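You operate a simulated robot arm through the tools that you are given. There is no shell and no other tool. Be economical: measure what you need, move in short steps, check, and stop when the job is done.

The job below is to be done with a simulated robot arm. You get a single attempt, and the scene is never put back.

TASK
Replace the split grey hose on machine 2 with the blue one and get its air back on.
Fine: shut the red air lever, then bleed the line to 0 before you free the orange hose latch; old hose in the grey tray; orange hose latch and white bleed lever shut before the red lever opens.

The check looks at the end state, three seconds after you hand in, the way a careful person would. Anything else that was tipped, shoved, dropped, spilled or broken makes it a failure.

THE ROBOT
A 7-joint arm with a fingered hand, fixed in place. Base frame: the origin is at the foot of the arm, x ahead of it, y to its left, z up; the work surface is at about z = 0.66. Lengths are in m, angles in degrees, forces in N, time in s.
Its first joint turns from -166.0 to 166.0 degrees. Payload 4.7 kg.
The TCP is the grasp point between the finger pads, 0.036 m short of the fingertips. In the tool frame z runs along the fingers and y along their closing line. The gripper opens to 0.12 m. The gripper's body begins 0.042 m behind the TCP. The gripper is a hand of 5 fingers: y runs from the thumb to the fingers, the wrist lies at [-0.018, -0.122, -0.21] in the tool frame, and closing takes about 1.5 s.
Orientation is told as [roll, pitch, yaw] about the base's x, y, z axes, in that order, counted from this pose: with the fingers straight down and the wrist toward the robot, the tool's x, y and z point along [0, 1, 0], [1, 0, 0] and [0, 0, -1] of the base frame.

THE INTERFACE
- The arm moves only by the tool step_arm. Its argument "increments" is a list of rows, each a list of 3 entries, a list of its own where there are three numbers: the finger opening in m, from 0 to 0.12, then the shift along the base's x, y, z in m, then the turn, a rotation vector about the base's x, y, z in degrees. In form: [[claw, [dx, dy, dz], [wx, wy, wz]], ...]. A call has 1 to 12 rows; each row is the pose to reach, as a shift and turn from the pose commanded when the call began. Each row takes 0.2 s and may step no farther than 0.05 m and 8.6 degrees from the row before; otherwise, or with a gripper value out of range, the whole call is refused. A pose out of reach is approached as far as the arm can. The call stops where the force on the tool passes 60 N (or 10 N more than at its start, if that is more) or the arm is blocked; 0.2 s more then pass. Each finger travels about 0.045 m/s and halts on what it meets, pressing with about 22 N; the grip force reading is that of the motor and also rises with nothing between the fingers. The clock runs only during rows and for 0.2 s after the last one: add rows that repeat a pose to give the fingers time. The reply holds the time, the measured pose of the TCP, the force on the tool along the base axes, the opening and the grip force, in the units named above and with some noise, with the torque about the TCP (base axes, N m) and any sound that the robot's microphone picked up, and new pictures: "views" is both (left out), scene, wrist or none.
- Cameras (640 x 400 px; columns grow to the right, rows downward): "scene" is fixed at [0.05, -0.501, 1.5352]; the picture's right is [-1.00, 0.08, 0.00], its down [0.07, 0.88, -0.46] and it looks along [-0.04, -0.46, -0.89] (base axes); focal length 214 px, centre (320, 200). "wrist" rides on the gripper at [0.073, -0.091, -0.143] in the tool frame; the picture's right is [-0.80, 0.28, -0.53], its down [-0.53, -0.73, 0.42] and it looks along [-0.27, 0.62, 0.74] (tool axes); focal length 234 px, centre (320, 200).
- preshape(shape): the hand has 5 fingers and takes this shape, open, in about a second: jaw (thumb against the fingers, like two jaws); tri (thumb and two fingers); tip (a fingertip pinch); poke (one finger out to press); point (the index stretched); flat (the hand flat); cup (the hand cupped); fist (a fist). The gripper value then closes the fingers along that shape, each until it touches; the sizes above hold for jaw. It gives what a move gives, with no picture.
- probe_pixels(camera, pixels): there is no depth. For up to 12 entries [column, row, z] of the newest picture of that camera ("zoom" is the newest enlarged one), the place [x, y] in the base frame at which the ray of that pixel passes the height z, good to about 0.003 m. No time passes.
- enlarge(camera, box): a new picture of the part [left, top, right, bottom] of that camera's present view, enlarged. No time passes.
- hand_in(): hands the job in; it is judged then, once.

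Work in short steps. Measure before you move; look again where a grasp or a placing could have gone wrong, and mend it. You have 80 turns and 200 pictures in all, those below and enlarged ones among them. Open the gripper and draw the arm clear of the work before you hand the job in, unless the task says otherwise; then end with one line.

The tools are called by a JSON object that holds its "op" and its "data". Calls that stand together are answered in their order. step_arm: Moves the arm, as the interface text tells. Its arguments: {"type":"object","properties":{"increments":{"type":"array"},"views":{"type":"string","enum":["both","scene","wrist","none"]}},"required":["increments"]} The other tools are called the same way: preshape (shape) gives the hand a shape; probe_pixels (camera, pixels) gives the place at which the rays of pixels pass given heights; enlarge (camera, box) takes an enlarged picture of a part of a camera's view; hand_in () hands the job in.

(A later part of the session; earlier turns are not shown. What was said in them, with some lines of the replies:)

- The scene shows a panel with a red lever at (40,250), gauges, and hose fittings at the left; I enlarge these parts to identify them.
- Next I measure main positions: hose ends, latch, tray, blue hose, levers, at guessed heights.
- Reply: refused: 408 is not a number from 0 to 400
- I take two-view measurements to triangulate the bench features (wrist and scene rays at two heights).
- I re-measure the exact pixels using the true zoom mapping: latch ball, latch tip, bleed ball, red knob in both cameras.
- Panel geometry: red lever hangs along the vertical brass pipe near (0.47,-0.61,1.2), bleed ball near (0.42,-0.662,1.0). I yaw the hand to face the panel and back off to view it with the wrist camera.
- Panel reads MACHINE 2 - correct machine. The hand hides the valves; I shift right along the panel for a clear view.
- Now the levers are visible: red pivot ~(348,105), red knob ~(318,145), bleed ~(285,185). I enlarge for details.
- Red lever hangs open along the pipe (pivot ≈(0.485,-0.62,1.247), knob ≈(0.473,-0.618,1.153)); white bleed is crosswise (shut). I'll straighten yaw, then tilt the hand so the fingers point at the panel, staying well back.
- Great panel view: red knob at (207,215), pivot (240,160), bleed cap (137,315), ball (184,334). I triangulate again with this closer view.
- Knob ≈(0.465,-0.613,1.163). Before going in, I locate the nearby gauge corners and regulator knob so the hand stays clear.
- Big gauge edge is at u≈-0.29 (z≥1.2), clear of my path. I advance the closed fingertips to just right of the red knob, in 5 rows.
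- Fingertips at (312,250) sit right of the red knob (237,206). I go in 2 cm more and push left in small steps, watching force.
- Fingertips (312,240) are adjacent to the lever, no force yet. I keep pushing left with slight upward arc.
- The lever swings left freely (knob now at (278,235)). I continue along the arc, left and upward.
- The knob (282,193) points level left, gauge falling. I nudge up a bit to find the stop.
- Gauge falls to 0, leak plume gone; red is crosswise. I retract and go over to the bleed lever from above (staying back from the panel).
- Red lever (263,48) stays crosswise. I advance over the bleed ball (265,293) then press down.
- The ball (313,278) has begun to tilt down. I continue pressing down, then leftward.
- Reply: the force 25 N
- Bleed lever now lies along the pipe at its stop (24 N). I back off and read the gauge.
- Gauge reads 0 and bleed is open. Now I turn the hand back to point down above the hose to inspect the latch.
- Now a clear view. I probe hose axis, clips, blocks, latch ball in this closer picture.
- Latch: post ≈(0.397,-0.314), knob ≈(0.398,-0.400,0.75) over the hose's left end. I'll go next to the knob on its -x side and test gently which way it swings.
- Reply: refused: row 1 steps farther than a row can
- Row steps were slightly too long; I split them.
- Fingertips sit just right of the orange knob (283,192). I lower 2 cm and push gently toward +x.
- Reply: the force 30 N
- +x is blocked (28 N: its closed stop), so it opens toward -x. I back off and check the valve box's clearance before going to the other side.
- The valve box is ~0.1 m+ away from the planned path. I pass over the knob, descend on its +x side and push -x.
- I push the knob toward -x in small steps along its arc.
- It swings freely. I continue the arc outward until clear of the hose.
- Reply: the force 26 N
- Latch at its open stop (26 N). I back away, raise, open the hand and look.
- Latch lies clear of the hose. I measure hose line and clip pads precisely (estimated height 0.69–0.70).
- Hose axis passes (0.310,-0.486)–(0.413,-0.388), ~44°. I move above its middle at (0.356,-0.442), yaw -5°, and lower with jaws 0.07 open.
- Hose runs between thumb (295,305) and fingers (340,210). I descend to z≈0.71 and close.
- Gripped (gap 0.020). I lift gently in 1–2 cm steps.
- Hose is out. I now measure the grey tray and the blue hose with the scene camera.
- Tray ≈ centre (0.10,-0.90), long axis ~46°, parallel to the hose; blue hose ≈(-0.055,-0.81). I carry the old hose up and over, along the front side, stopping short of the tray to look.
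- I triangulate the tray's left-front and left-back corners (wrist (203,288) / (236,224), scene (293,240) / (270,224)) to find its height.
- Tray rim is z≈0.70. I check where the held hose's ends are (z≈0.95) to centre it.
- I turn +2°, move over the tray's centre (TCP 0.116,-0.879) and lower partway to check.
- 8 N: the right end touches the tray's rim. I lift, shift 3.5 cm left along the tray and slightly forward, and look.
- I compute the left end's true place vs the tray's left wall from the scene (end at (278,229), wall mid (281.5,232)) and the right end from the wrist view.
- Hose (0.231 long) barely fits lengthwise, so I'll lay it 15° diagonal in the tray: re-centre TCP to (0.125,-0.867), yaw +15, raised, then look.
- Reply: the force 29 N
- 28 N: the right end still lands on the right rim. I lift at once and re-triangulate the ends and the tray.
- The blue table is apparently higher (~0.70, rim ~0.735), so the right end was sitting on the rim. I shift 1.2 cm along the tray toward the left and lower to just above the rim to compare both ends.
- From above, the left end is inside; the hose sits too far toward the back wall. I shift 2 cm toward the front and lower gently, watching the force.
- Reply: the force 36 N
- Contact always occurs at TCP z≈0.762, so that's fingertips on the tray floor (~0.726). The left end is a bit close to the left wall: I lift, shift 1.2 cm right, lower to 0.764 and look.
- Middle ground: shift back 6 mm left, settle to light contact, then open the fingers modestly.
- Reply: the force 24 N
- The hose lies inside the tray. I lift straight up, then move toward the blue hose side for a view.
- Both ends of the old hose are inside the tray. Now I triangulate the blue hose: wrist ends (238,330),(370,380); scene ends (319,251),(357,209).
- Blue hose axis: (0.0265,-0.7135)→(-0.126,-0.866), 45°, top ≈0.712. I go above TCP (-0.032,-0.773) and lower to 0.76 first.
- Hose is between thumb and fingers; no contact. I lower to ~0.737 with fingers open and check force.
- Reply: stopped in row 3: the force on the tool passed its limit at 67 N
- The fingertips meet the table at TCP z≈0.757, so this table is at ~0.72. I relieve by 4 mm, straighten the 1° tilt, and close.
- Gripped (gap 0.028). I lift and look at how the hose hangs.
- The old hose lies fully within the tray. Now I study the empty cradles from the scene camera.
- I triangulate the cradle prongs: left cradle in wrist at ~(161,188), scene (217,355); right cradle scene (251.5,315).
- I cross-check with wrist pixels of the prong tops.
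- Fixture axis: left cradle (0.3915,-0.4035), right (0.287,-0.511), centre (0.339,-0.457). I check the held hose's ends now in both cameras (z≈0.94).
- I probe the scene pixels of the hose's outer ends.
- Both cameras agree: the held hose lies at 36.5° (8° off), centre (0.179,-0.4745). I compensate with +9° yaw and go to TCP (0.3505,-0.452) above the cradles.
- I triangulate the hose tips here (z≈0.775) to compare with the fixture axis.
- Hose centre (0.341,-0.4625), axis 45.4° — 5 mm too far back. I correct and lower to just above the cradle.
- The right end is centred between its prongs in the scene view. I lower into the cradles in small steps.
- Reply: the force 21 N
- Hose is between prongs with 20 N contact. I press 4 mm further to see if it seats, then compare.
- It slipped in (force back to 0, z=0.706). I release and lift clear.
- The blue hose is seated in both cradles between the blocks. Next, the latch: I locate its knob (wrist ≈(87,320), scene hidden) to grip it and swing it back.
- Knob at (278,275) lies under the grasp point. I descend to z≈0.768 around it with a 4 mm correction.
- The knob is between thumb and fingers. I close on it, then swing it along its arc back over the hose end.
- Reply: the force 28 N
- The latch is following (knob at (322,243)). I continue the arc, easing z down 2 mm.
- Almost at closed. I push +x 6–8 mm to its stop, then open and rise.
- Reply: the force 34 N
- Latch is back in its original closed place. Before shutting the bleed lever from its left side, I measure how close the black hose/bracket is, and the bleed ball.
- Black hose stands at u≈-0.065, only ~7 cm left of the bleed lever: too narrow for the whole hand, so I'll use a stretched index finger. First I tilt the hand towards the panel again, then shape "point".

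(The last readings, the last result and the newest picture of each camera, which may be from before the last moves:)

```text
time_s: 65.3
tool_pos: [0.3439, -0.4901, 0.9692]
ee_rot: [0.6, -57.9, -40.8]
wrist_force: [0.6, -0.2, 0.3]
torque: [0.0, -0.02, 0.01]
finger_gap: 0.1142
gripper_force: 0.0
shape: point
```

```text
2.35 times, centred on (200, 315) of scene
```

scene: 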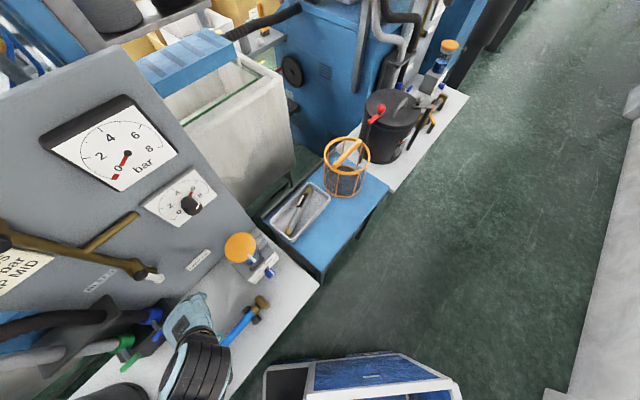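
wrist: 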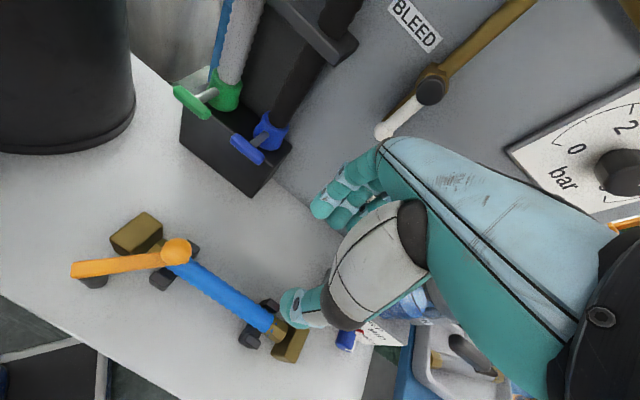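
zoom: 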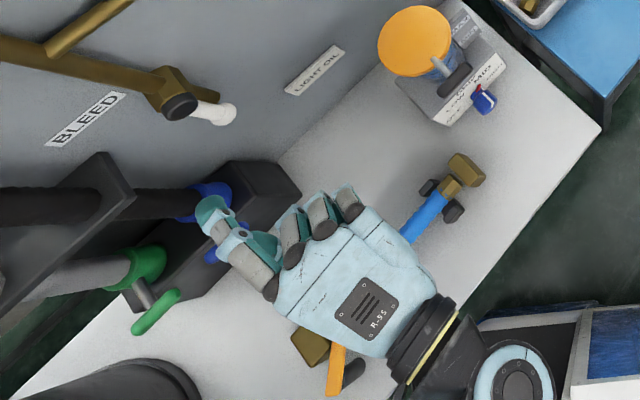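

The index is stretched ahead of the curled fingers. I locate its tip (scene (152,319), wrist (322,165..)) by probing.

{"op": "probe_pixels", "data": {"camera": "scene", "pixels": [[151, 317, 0.97], [151, 317, 1.0], [151, 317, 1.03], [165, 331, 1.0]]}}

{"op": "probe_pixels", "data": {"camera": "wrist", "pixels": [[312, 205, 0.97], [312, 205, 0.95], [312, 205, 1.0], [285, 243, 0.93], [285, 243, 0.95]]}}

{"op": "enlarge", "data": {"camera": "wrist", "box": [260, 120, 440, 290]}}

```text
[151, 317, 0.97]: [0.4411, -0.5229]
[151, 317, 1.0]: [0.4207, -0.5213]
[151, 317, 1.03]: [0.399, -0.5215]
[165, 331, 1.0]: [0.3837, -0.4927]
```

```text
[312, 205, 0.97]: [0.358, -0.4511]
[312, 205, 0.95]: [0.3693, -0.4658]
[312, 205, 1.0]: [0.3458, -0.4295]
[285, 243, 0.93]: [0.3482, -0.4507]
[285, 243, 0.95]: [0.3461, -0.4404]
```

```text
2.35 times, centred on (350, 205) of wrist
```

zoom: 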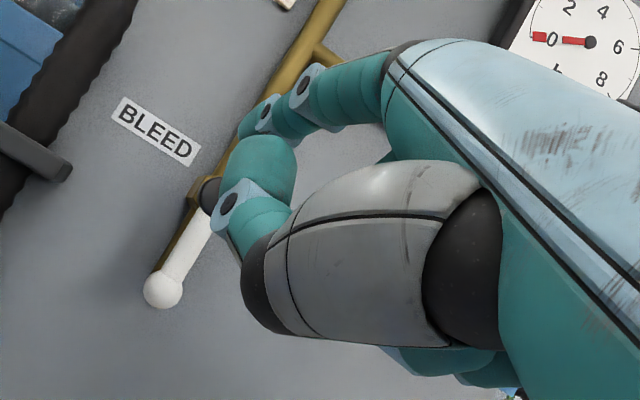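

I move partway: a little left, lower 5 cm and 8 cm toward the panel, then look.

{"op": "step_arm", "data": {"increments": [[0.12, [0.012, 0.012, -0.02], [0, 0, 0]], [0.12, [0.035, -0.008, -0.04], [0, 0, 0]], [0.12, [0.069, -0.04, -0.045], [0, 0, 0]]]}}

{"op": "enlarge", "data": {"camera": "wrist", "box": [200, 80, 440, 290]}}

{"op": "enlarge", "data": {"camera": "scene", "box": [60, 230, 220, 370]}}

```text
time_s: 66.1
tool_pos: [0.4142, -0.5305, 0.9249]
ee_rot: [0.4, -57.9, -40.8]
wrist_force: [-0.9, 0.2, 0.6]
torque: [0.0, 0.04, -0.02]
finger_gap: 0.0001
gripper_force: 0.0
shape: point
```

scene: 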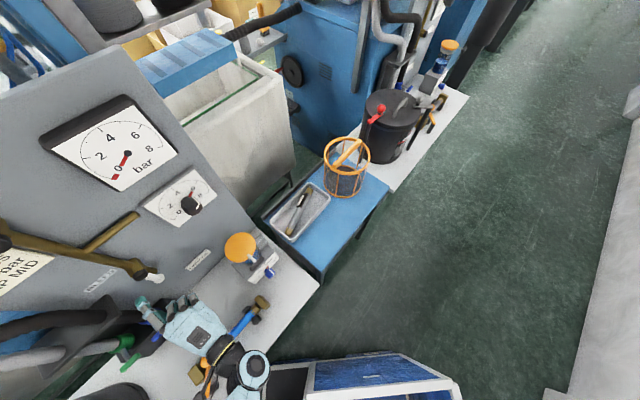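
wrist: 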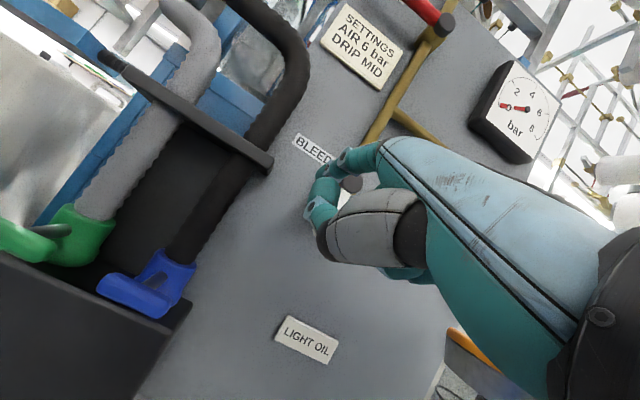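

```text
1.90 times, centred on (320, 185) of wrist
```

zoom: 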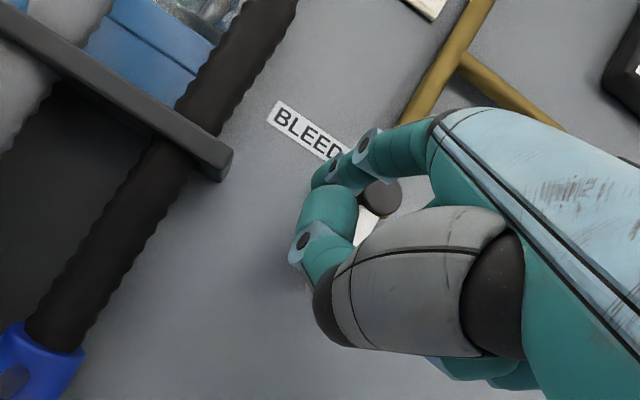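

```text
2.86 times, centred on (140, 300) of scene
```

zoom: 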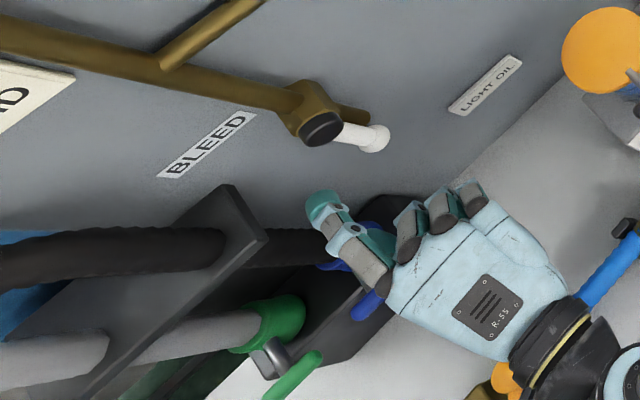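

Index tip is left-front of the lever. I advance 3.5 cm toward the panel and check.

{"op": "step_arm", "data": {"increments": [[0.12, [0.013, -0.011, 0], [0, 0, 0]], [0.12, [0.0266, -0.0228, 0], [0, 0, 0]]]}}

{"op": "enlarge", "data": {"camera": "wrist", "box": [200, 80, 440, 290]}}

{"op": "enlarge", "data": {"camera": "scene", "box": [60, 230, 220, 370]}}

```text
time_s: 66.7
tool_pos: [0.4411, -0.5532, 0.9243]
ee_rot: [0.5, -58.0, -40.9]
wrist_force: [0.3, 0.4, -0.1]
torque: [0.03, -0.03, 0.01]
finger_gap: 0.0002
gripper_force: 0.0
shape: point
```

scene: 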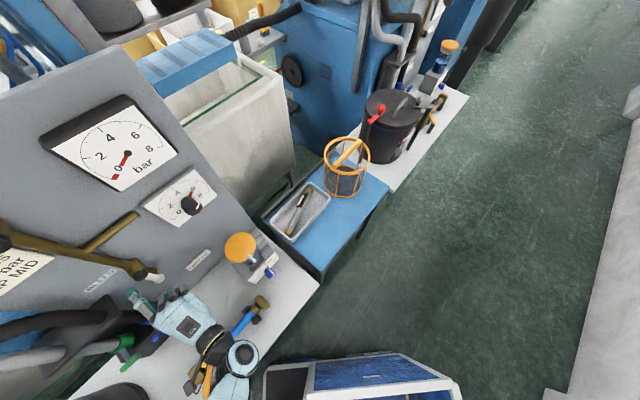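
wrist: 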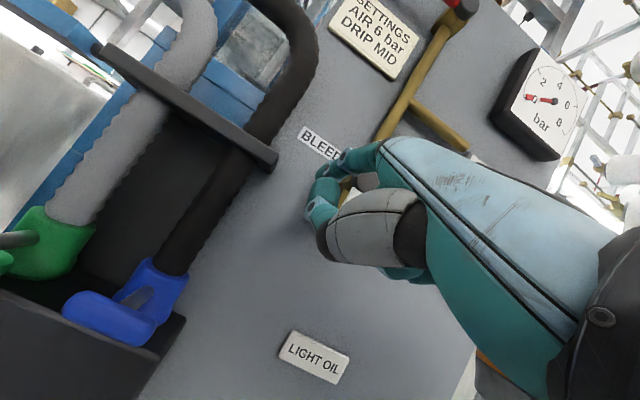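

```text
1.90 times, centred on (320, 185) of wrist
```

zoom: 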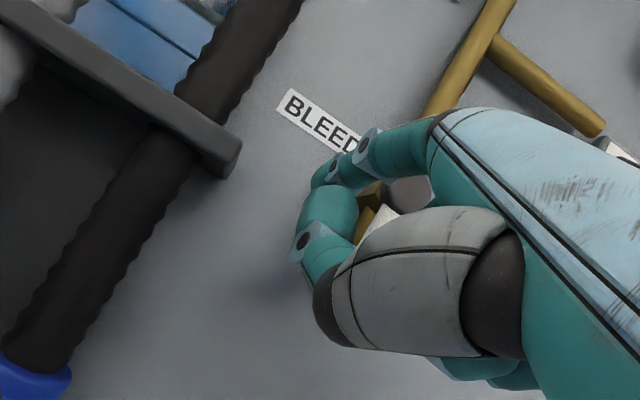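

```text
2.86 times, centred on (140, 300) of scene
```

zoom: 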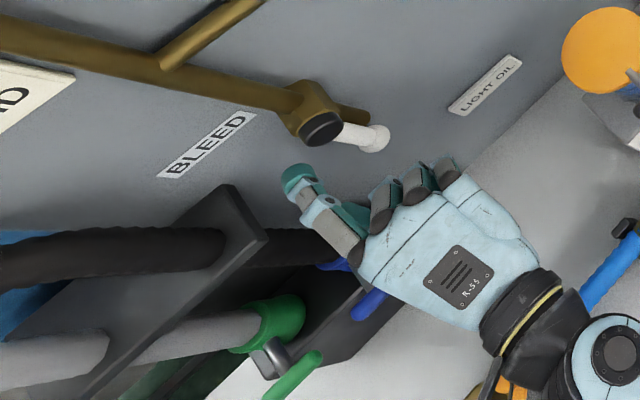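

Index tip is beside the lever (scene zoom (300,175)), no contact. I sweep right in small steps.

{"op": "step_arm", "data": {"increments": [[0.12, [-0.0085, -0.01, -0.002], [0, 0, 0]], [0.12, [-0.017, -0.02, -0.004], [0, 0, 0]], [0.12, [-0.026, -0.03, -0.005], [0, 0, 0]], [0.12, [-0.034, -0.04, -0.005], [0, 0, 0]]]}}

{"op": "enlarge", "data": {"camera": "scene", "box": [60, 230, 220, 370]}}

```text
time_s: 67.7
tool_pos: [0.4054, -0.5922, 0.9202]
ee_rot: [0.5, -57.9, -40.9]
wrist_force: [1.4, 2.9, -1.2]
torque: [-0.09, 0.18, 0.17]
finger_gap: 0.0
gripper_force: 0.1
shape: point
```

scene: 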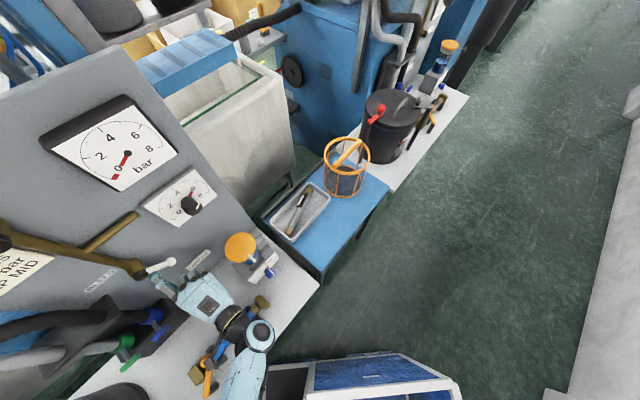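
wrist: 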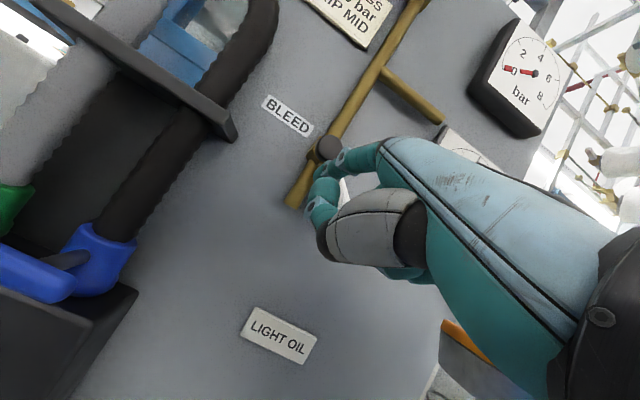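

```text
2.86 times, centred on (140, 300) of scene
```

zoom: 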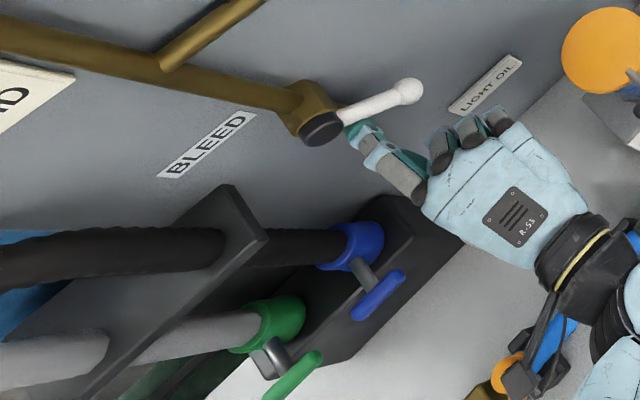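

Lever moved more than halfway. I continue right and up to level.

{"op": "step_arm", "data": {"increments": [[0.12, [-0.006, -0.008, 0.008], [0, 0, 0]], [0.12, [-0.01, -0.012, 0.02], [0, 0, 0]], [0.12, [-0.012, -0.014, 0.032], [0, 0, 0]], [0.12, [-0.012, -0.014, 0.042], [0, 0, 0]]]}}

{"op": "enlarge", "data": {"camera": "scene", "box": [60, 230, 220, 370]}}

```text
time_s: 68.7
tool_pos: [0.3937, -0.6076, 0.96]
ee_rot: [0.6, -57.8, -41.1]
wrist_force: [-4.9, 6.6, -12.3]
torque: [0.09, 0.37, 0.12]
finger_gap: 0.1145
gripper_force: 0.1
shape: point
```

scene: 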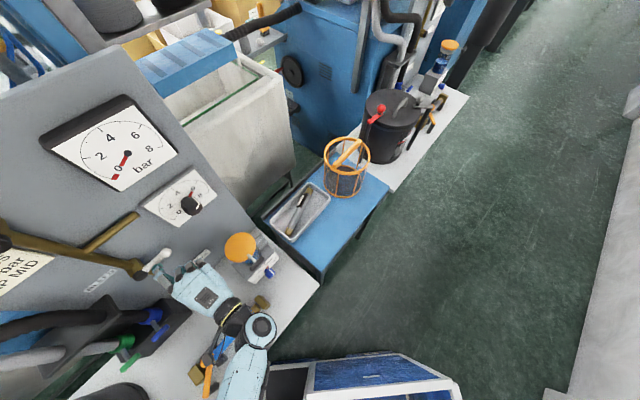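
wrist: 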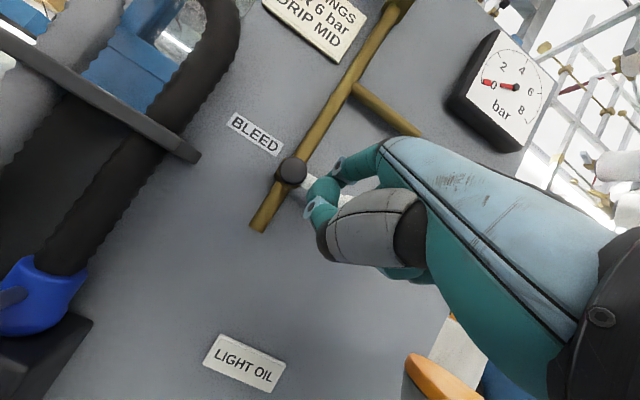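

```text
2.86 times, centred on (140, 300) of scene
5 turns are left
```

zoom: 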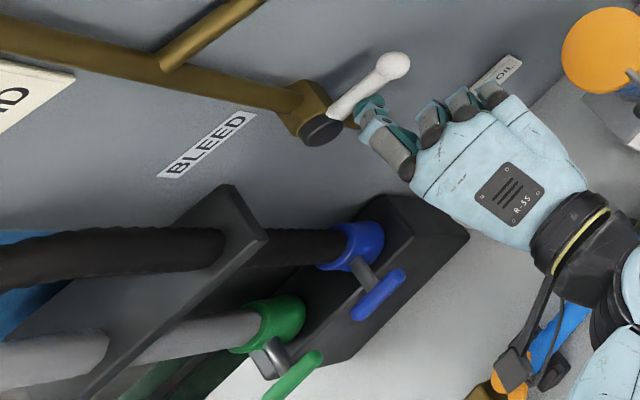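

Bleed is nearly level (14 N). With few turns left I combine: press to the stop, withdraw, close the hand in jaw shape, and move up in front of and above the red lever.

{"op": "step_arm", "data": {"increments": [[0.12, [-0.001, -0.001, 0.006], [0, 0, 0]], [0.12, [-0.001, -0.001, 0.011], [0, 0, 0]], [0.12, [0, 0, 0.0], [0, 0, 0]], [0.12, [0, 0, -0.012], [0, 0, 0]], [0.12, [-0.034, 0.029, -0.012], [0, 0, 0]], [0.12, [-0.068, 0.058, -0.012], [0, 0, 0]], [0.12, [-0.076, 0.065, -0.012], [0, 0, 0]]], "views": "both"}}

{"op": "preshape", "data": {"shape": "jaw"}}

{"op": "step_arm", "data": {"increments": [[0, [0, 0, 0.045], [0, 0, 0]], [0, [0, 0, 0.09], [0, 0, 0]], [0, [0, 0, 0.135], [0, 0, 0]], [0, [0.015, 0.01, 0.175], [0, 0, 0]], [0, [0.03, 0.02, 0.215], [0, 0, 0]], [0, [0.045, 0.033, 0.255], [0, 0, 0]], [0, [0.06, 0.046, 0.295], [0, 0, 0]], [0, [0.075, 0.059, 0.33], [0, 0, 0]], [0, [0.09, 0.071, 0.36], [0, 0, 0]], [0, [0.105, 0.083, 0.38], [0, 0, 0]]], "views": "both"}}

{"op": "enlarge", "data": {"camera": "scene", "box": [60, 230, 220, 370]}}

```text
time_s: 70.3
tool_pos: [0.3175, -0.5419, 0.9493]
ee_rot: [0.4, -58.0, -40.9]
wrist_force: [0.0, 0.4, -0.3]
torque: [0.03, 0.01, -0.03]
finger_gap: 0.114
gripper_force: 0.0
shape: point
```

scene: 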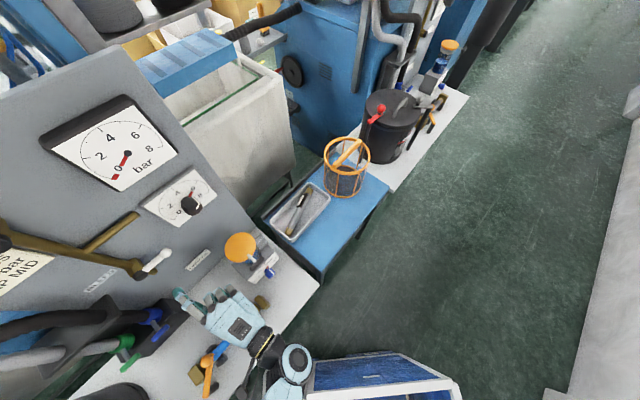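
wrist: 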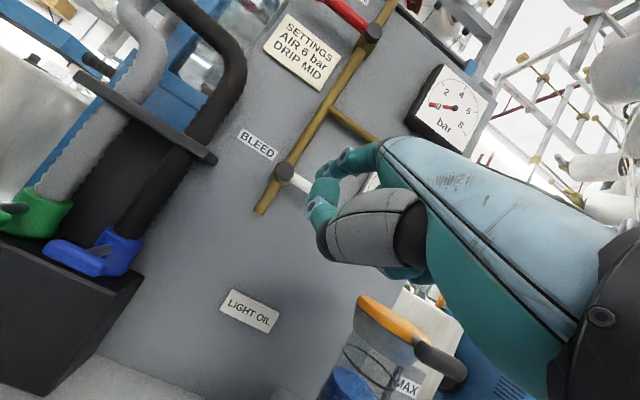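

```text
time_s: 71.2
tool_pos: [0.3171, -0.5429, 0.9483]
ee_rot: [0.5, -58.0, -41.0]
wrist_force: [0.9, -0.7, 0.3]
torque: [-0.01, 0.02, -0.04]
finger_gap: 0.1196
gripper_force: 0.2
shape: jaw
```

```text
time_s: 73.4
tool_pos: [0.4229, -0.4606, 1.3293]
ee_rot: [0.6, -57.9, -41.0]
wrist_force: [0.2, -0.2, -0.6]
torque: [-0.02, -0.02, 0.01]
finger_gap: 0.0
gripper_force: 21.5
shape: jaw
```

scene: 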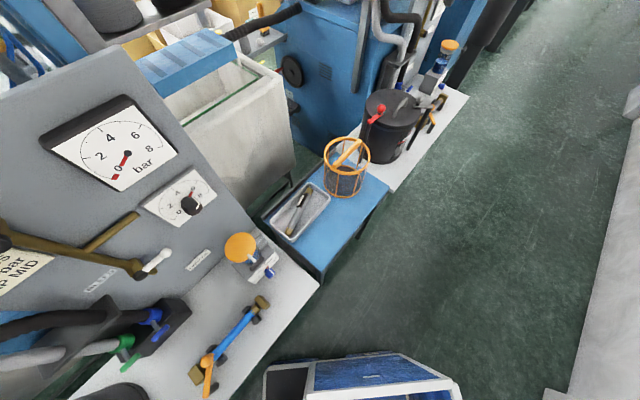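
wrist: 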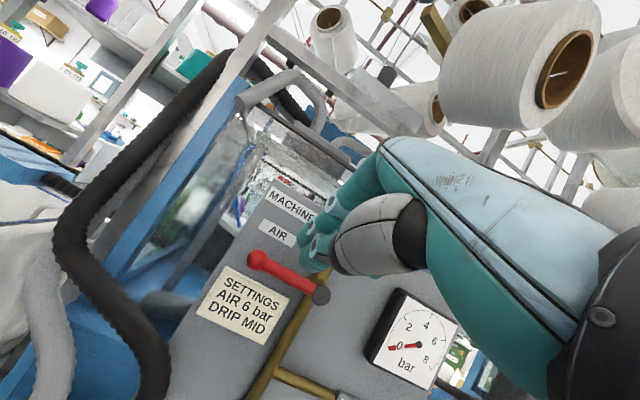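

```text
2.86 times, centred on (140, 300) of scene
4 turns are left
```

zoom: 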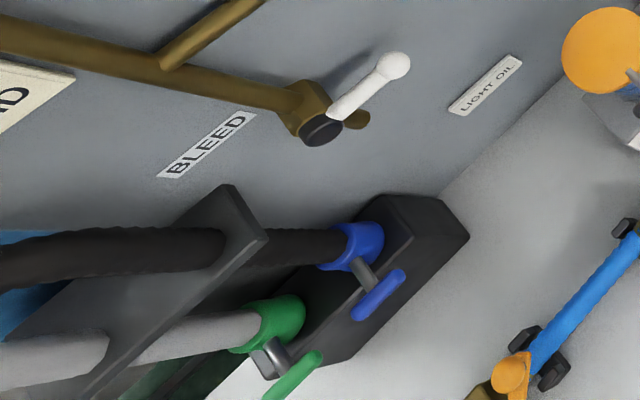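

Bleed lever is back at its original shut position (ball (167,253)); gauge 0. Now the red lever: advance above it, press down, then push right so it hangs along the pipe.

{"op": "step_arm", "data": {"increments": [[0, [0.03, -0.018, 0], [0, 0, 0]], [0, [0.058, -0.04, 0], [0, 0, 0]], [0, [0.0845, -0.0594, 0], [0, 0, 0]], [0, [0.0845, -0.0594, -0.02], [0, 0, 0]], [0, [0.0845, -0.0594, -0.04], [0, 0, 0]], [0, [0.0845, -0.0594, -0.06], [0, 0, 0]], [0, [0.0845, -0.0594, -0.08], [0, 0, 0]], [0, [0.0845, -0.0594, -0.1], [0, 0, 0]], [0, [0.0845, -0.0594, -0.12], [0, 0, 0]], [0, [0.0845, -0.0594, -0.135], [0, 0, 0]]], "views": "both"}}

{"op": "step_arm", "data": {"increments": [[0, [-0.0065, -0.0076, 0], [0, 0, 0]], [0, [-0.013, -0.0152, 0], [0, 0, 0]], [0, [-0.0195, -0.0228, 0], [0, 0, 0]]], "views": "both"}}

```text
time_s: 75.6
tool_pos: [0.508, -0.5187, 1.1922]
ee_rot: [0.5, -57.9, -40.9]
wrist_force: [0.3, -0.3, -0.7]
torque: [-0.01, 0.02, -0.03]
finger_gap: 0.0
gripper_force: 22.0
shape: jaw
```

scene: 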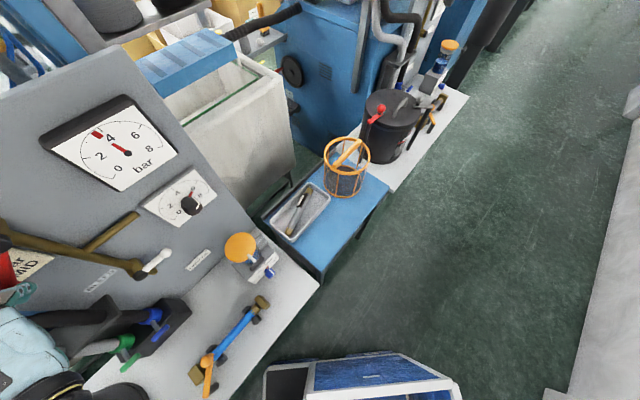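
wrist: 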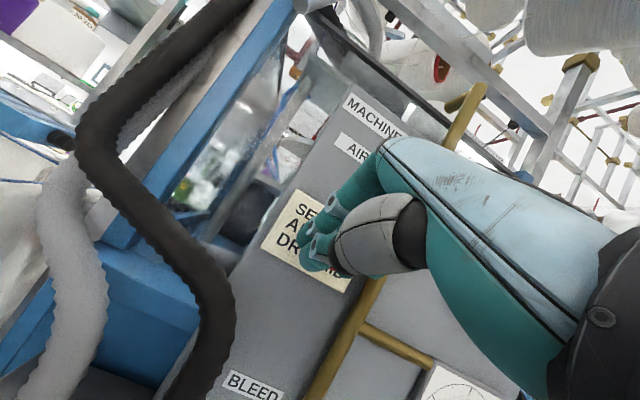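

```text
time_s: 76.4
tool_pos: [0.4868, -0.5407, 1.1939]
ee_rot: [0.5, -58.1, -41.0]
wrist_force: [-0.3, 0.5, 0.6]
torque: [0.01, -0.02, 0.01]
finger_gap: 0.0002
gripper_force: 22.2
shape: jaw
3 turns are left
```

scene: 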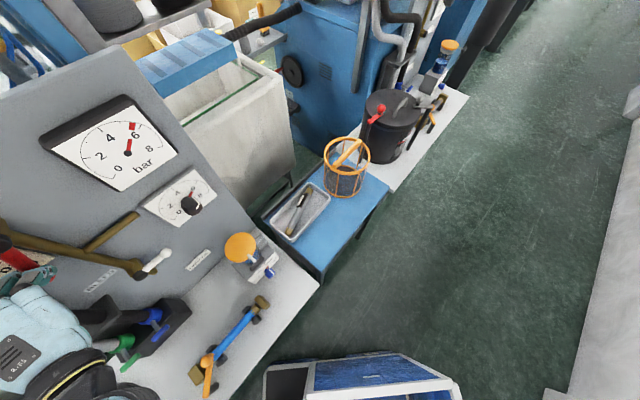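
wrist: 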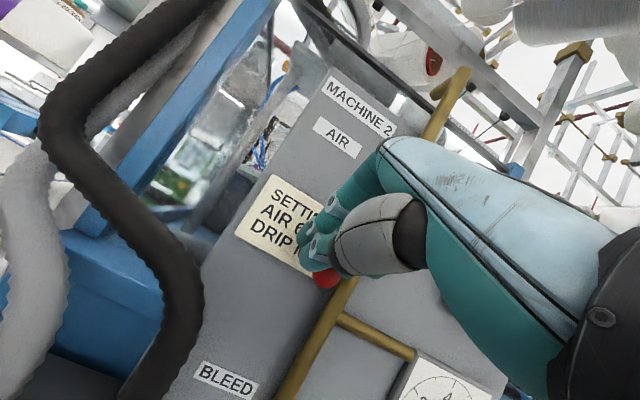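

Gauge climbs to 6 with no leak; the red knob (325,280) is nearly down. I push it the last 3.5 cm to its stop, then withdraw and look.

{"op": "step_arm", "data": {"increments": [[0, [-0.0065, -0.0076, 0], [0, 0, 0]], [0, [-0.013, -0.0152, 0], [0, 0, 0]], [0, [-0.018, -0.021, 0], [0, 0, 0]], [0, [-0.0225, -0.0264, 0], [0, 0, 0]]], "views": "both"}}

{"op": "step_arm", "data": {"increments": [[0, [0.0098, 0.0114, 0], [0, 0, 0]], [0, [-0.02, 0.037, 0], [0, 0, 0]], [0, [-0.05, 0.063, 0], [0, 0, 0]], [0, [-0.08, 0.088, 0], [0, 0, 0]], [0, [-0.11, 0.1, 0], [0, 0, 0]]], "views": "both"}}

{"op": "enlarge", "data": {"camera": "scene", "box": [0, 90, 200, 300]}}

{"op": "enlarge", "data": {"camera": "wrist", "box": [200, 100, 440, 340]}}

```text
time_s: 77.4
tool_pos: [0.4651, -0.5694, 1.1935]
ee_rot: [0.4, -58.0, -40.9]
wrist_force: [-0.3, 0.4, -0.7]
torque: [0.01, 0.03, 0.0]
finger_gap: 0.0001
gripper_force: 22.1
shape: jaw
```

scene: 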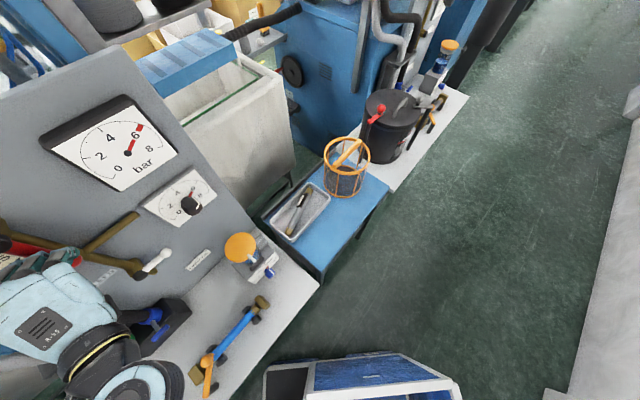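
wrist: 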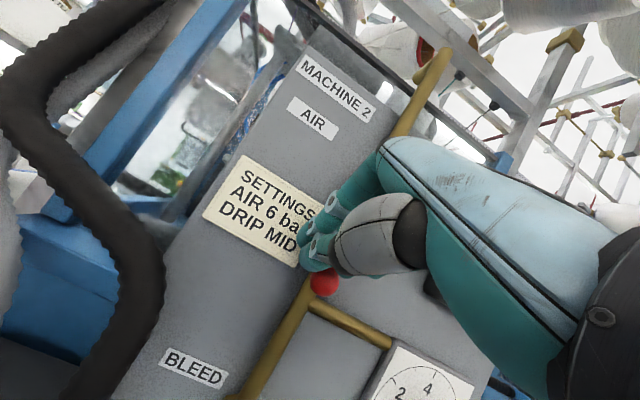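

```text
time_s: 78.6
tool_pos: [0.3561, -0.4661, 1.1929]
ee_rot: [0.3, -58.0, -41.0]
wrist_force: [-0.5, 0.2, 0.0]
torque: [-0.04, -0.05, 0.02]
finger_gap: 0.0002
gripper_force: 22.9
shape: jaw
```

scene: 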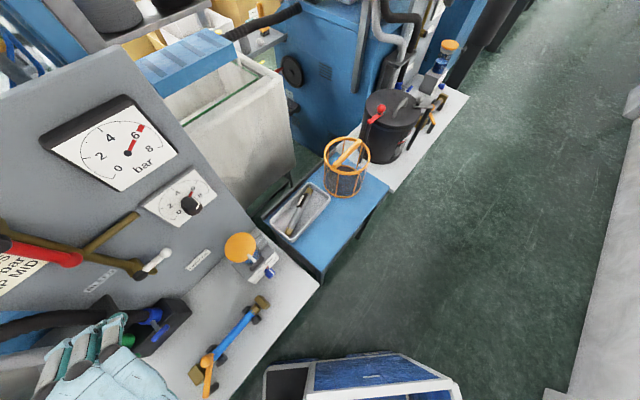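
wrist: 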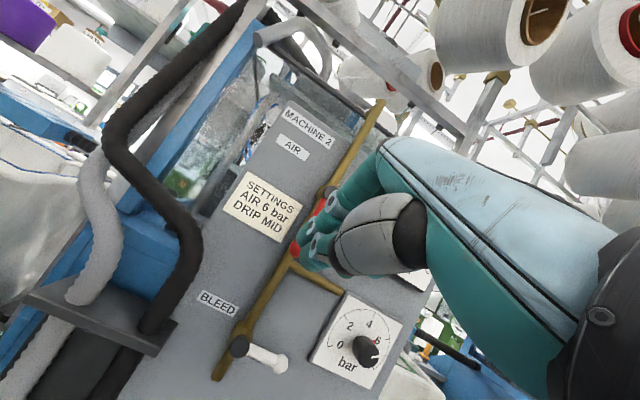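

```text
1.90 times, centred on (100, 195) of scene
```

zoom: 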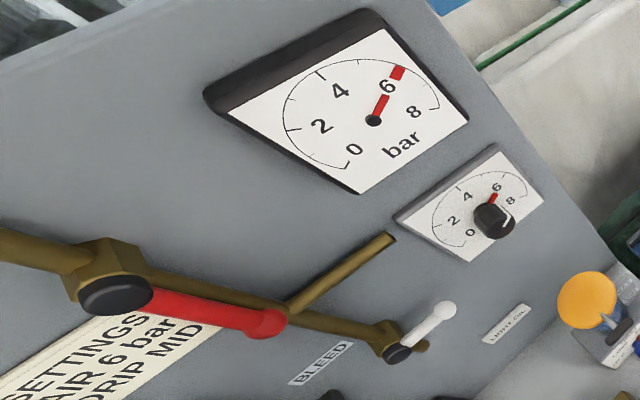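

```text
1.67 times, centred on (320, 220) of wrist
2 turns are left
```

zoom: 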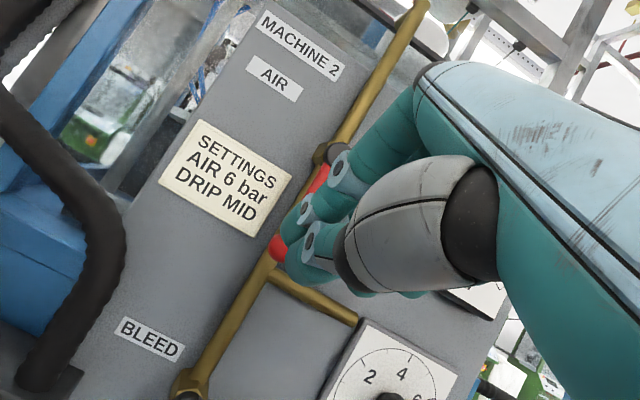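

Red lever lies along the pipe, gauge holds 6 bar, bleed crosswise, no leak. I open the hand and draw further clear.

{"op": "step_arm", "data": {"increments": [[0.06, [-0.03, 0.026, 0.02], [0, 0, 0]], [0.12, [-0.05, 0.045, 0.04], [0, 0, 0]], [0.12, [-0.06, 0.055, 0.06], [0, 0, 0]], [0.12, [-0.06, 0.055, 0.06], [0, 0, 0]], [0.12, [-0.06, 0.055, 0.06], [0, 0, 0]], [0.12, [-0.06, 0.055, 0.06], [0, 0, 0]], [0.12, [-0.06, 0.055, 0.06], [0, 0, 0]], [0.12, [-0.06, 0.055, 0.06], [0, 0, 0]]], "views": "scene"}}

```text
time_s: 80.4
tool_pos: [0.2958, -0.4136, 1.2535]
ee_rot: [0.4, -58.0, -40.8]
wrist_force: [-0.2, -0.4, -1.1]
torque: [0.01, 0.03, 0.01]
finger_gap: 0.1198
gripper_force: 0.0
shape: jaw
1 turns are left
```

scene: 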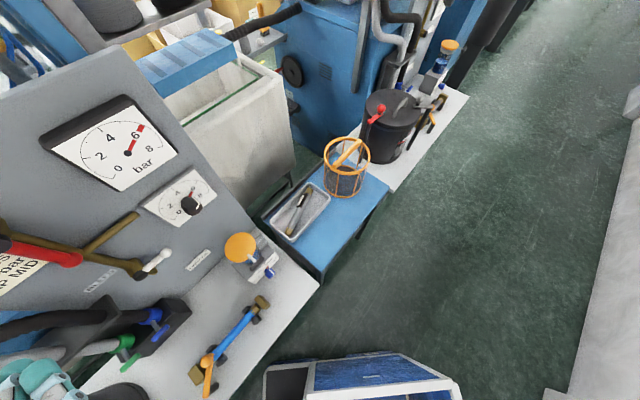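

Everything is in place (gauge at 6, old hose in the tray, blue hose latched, hand open and clear), so I hand in.

{"op": "hand_in", "data": {}}

```text
The job is handed in.
```

The blue hose is fitted and latched on machine 2, the split grey hose is in the grey tray, the white bleed lever is shut, and the air is back on with the gauge at 6 bar and no leak showing.
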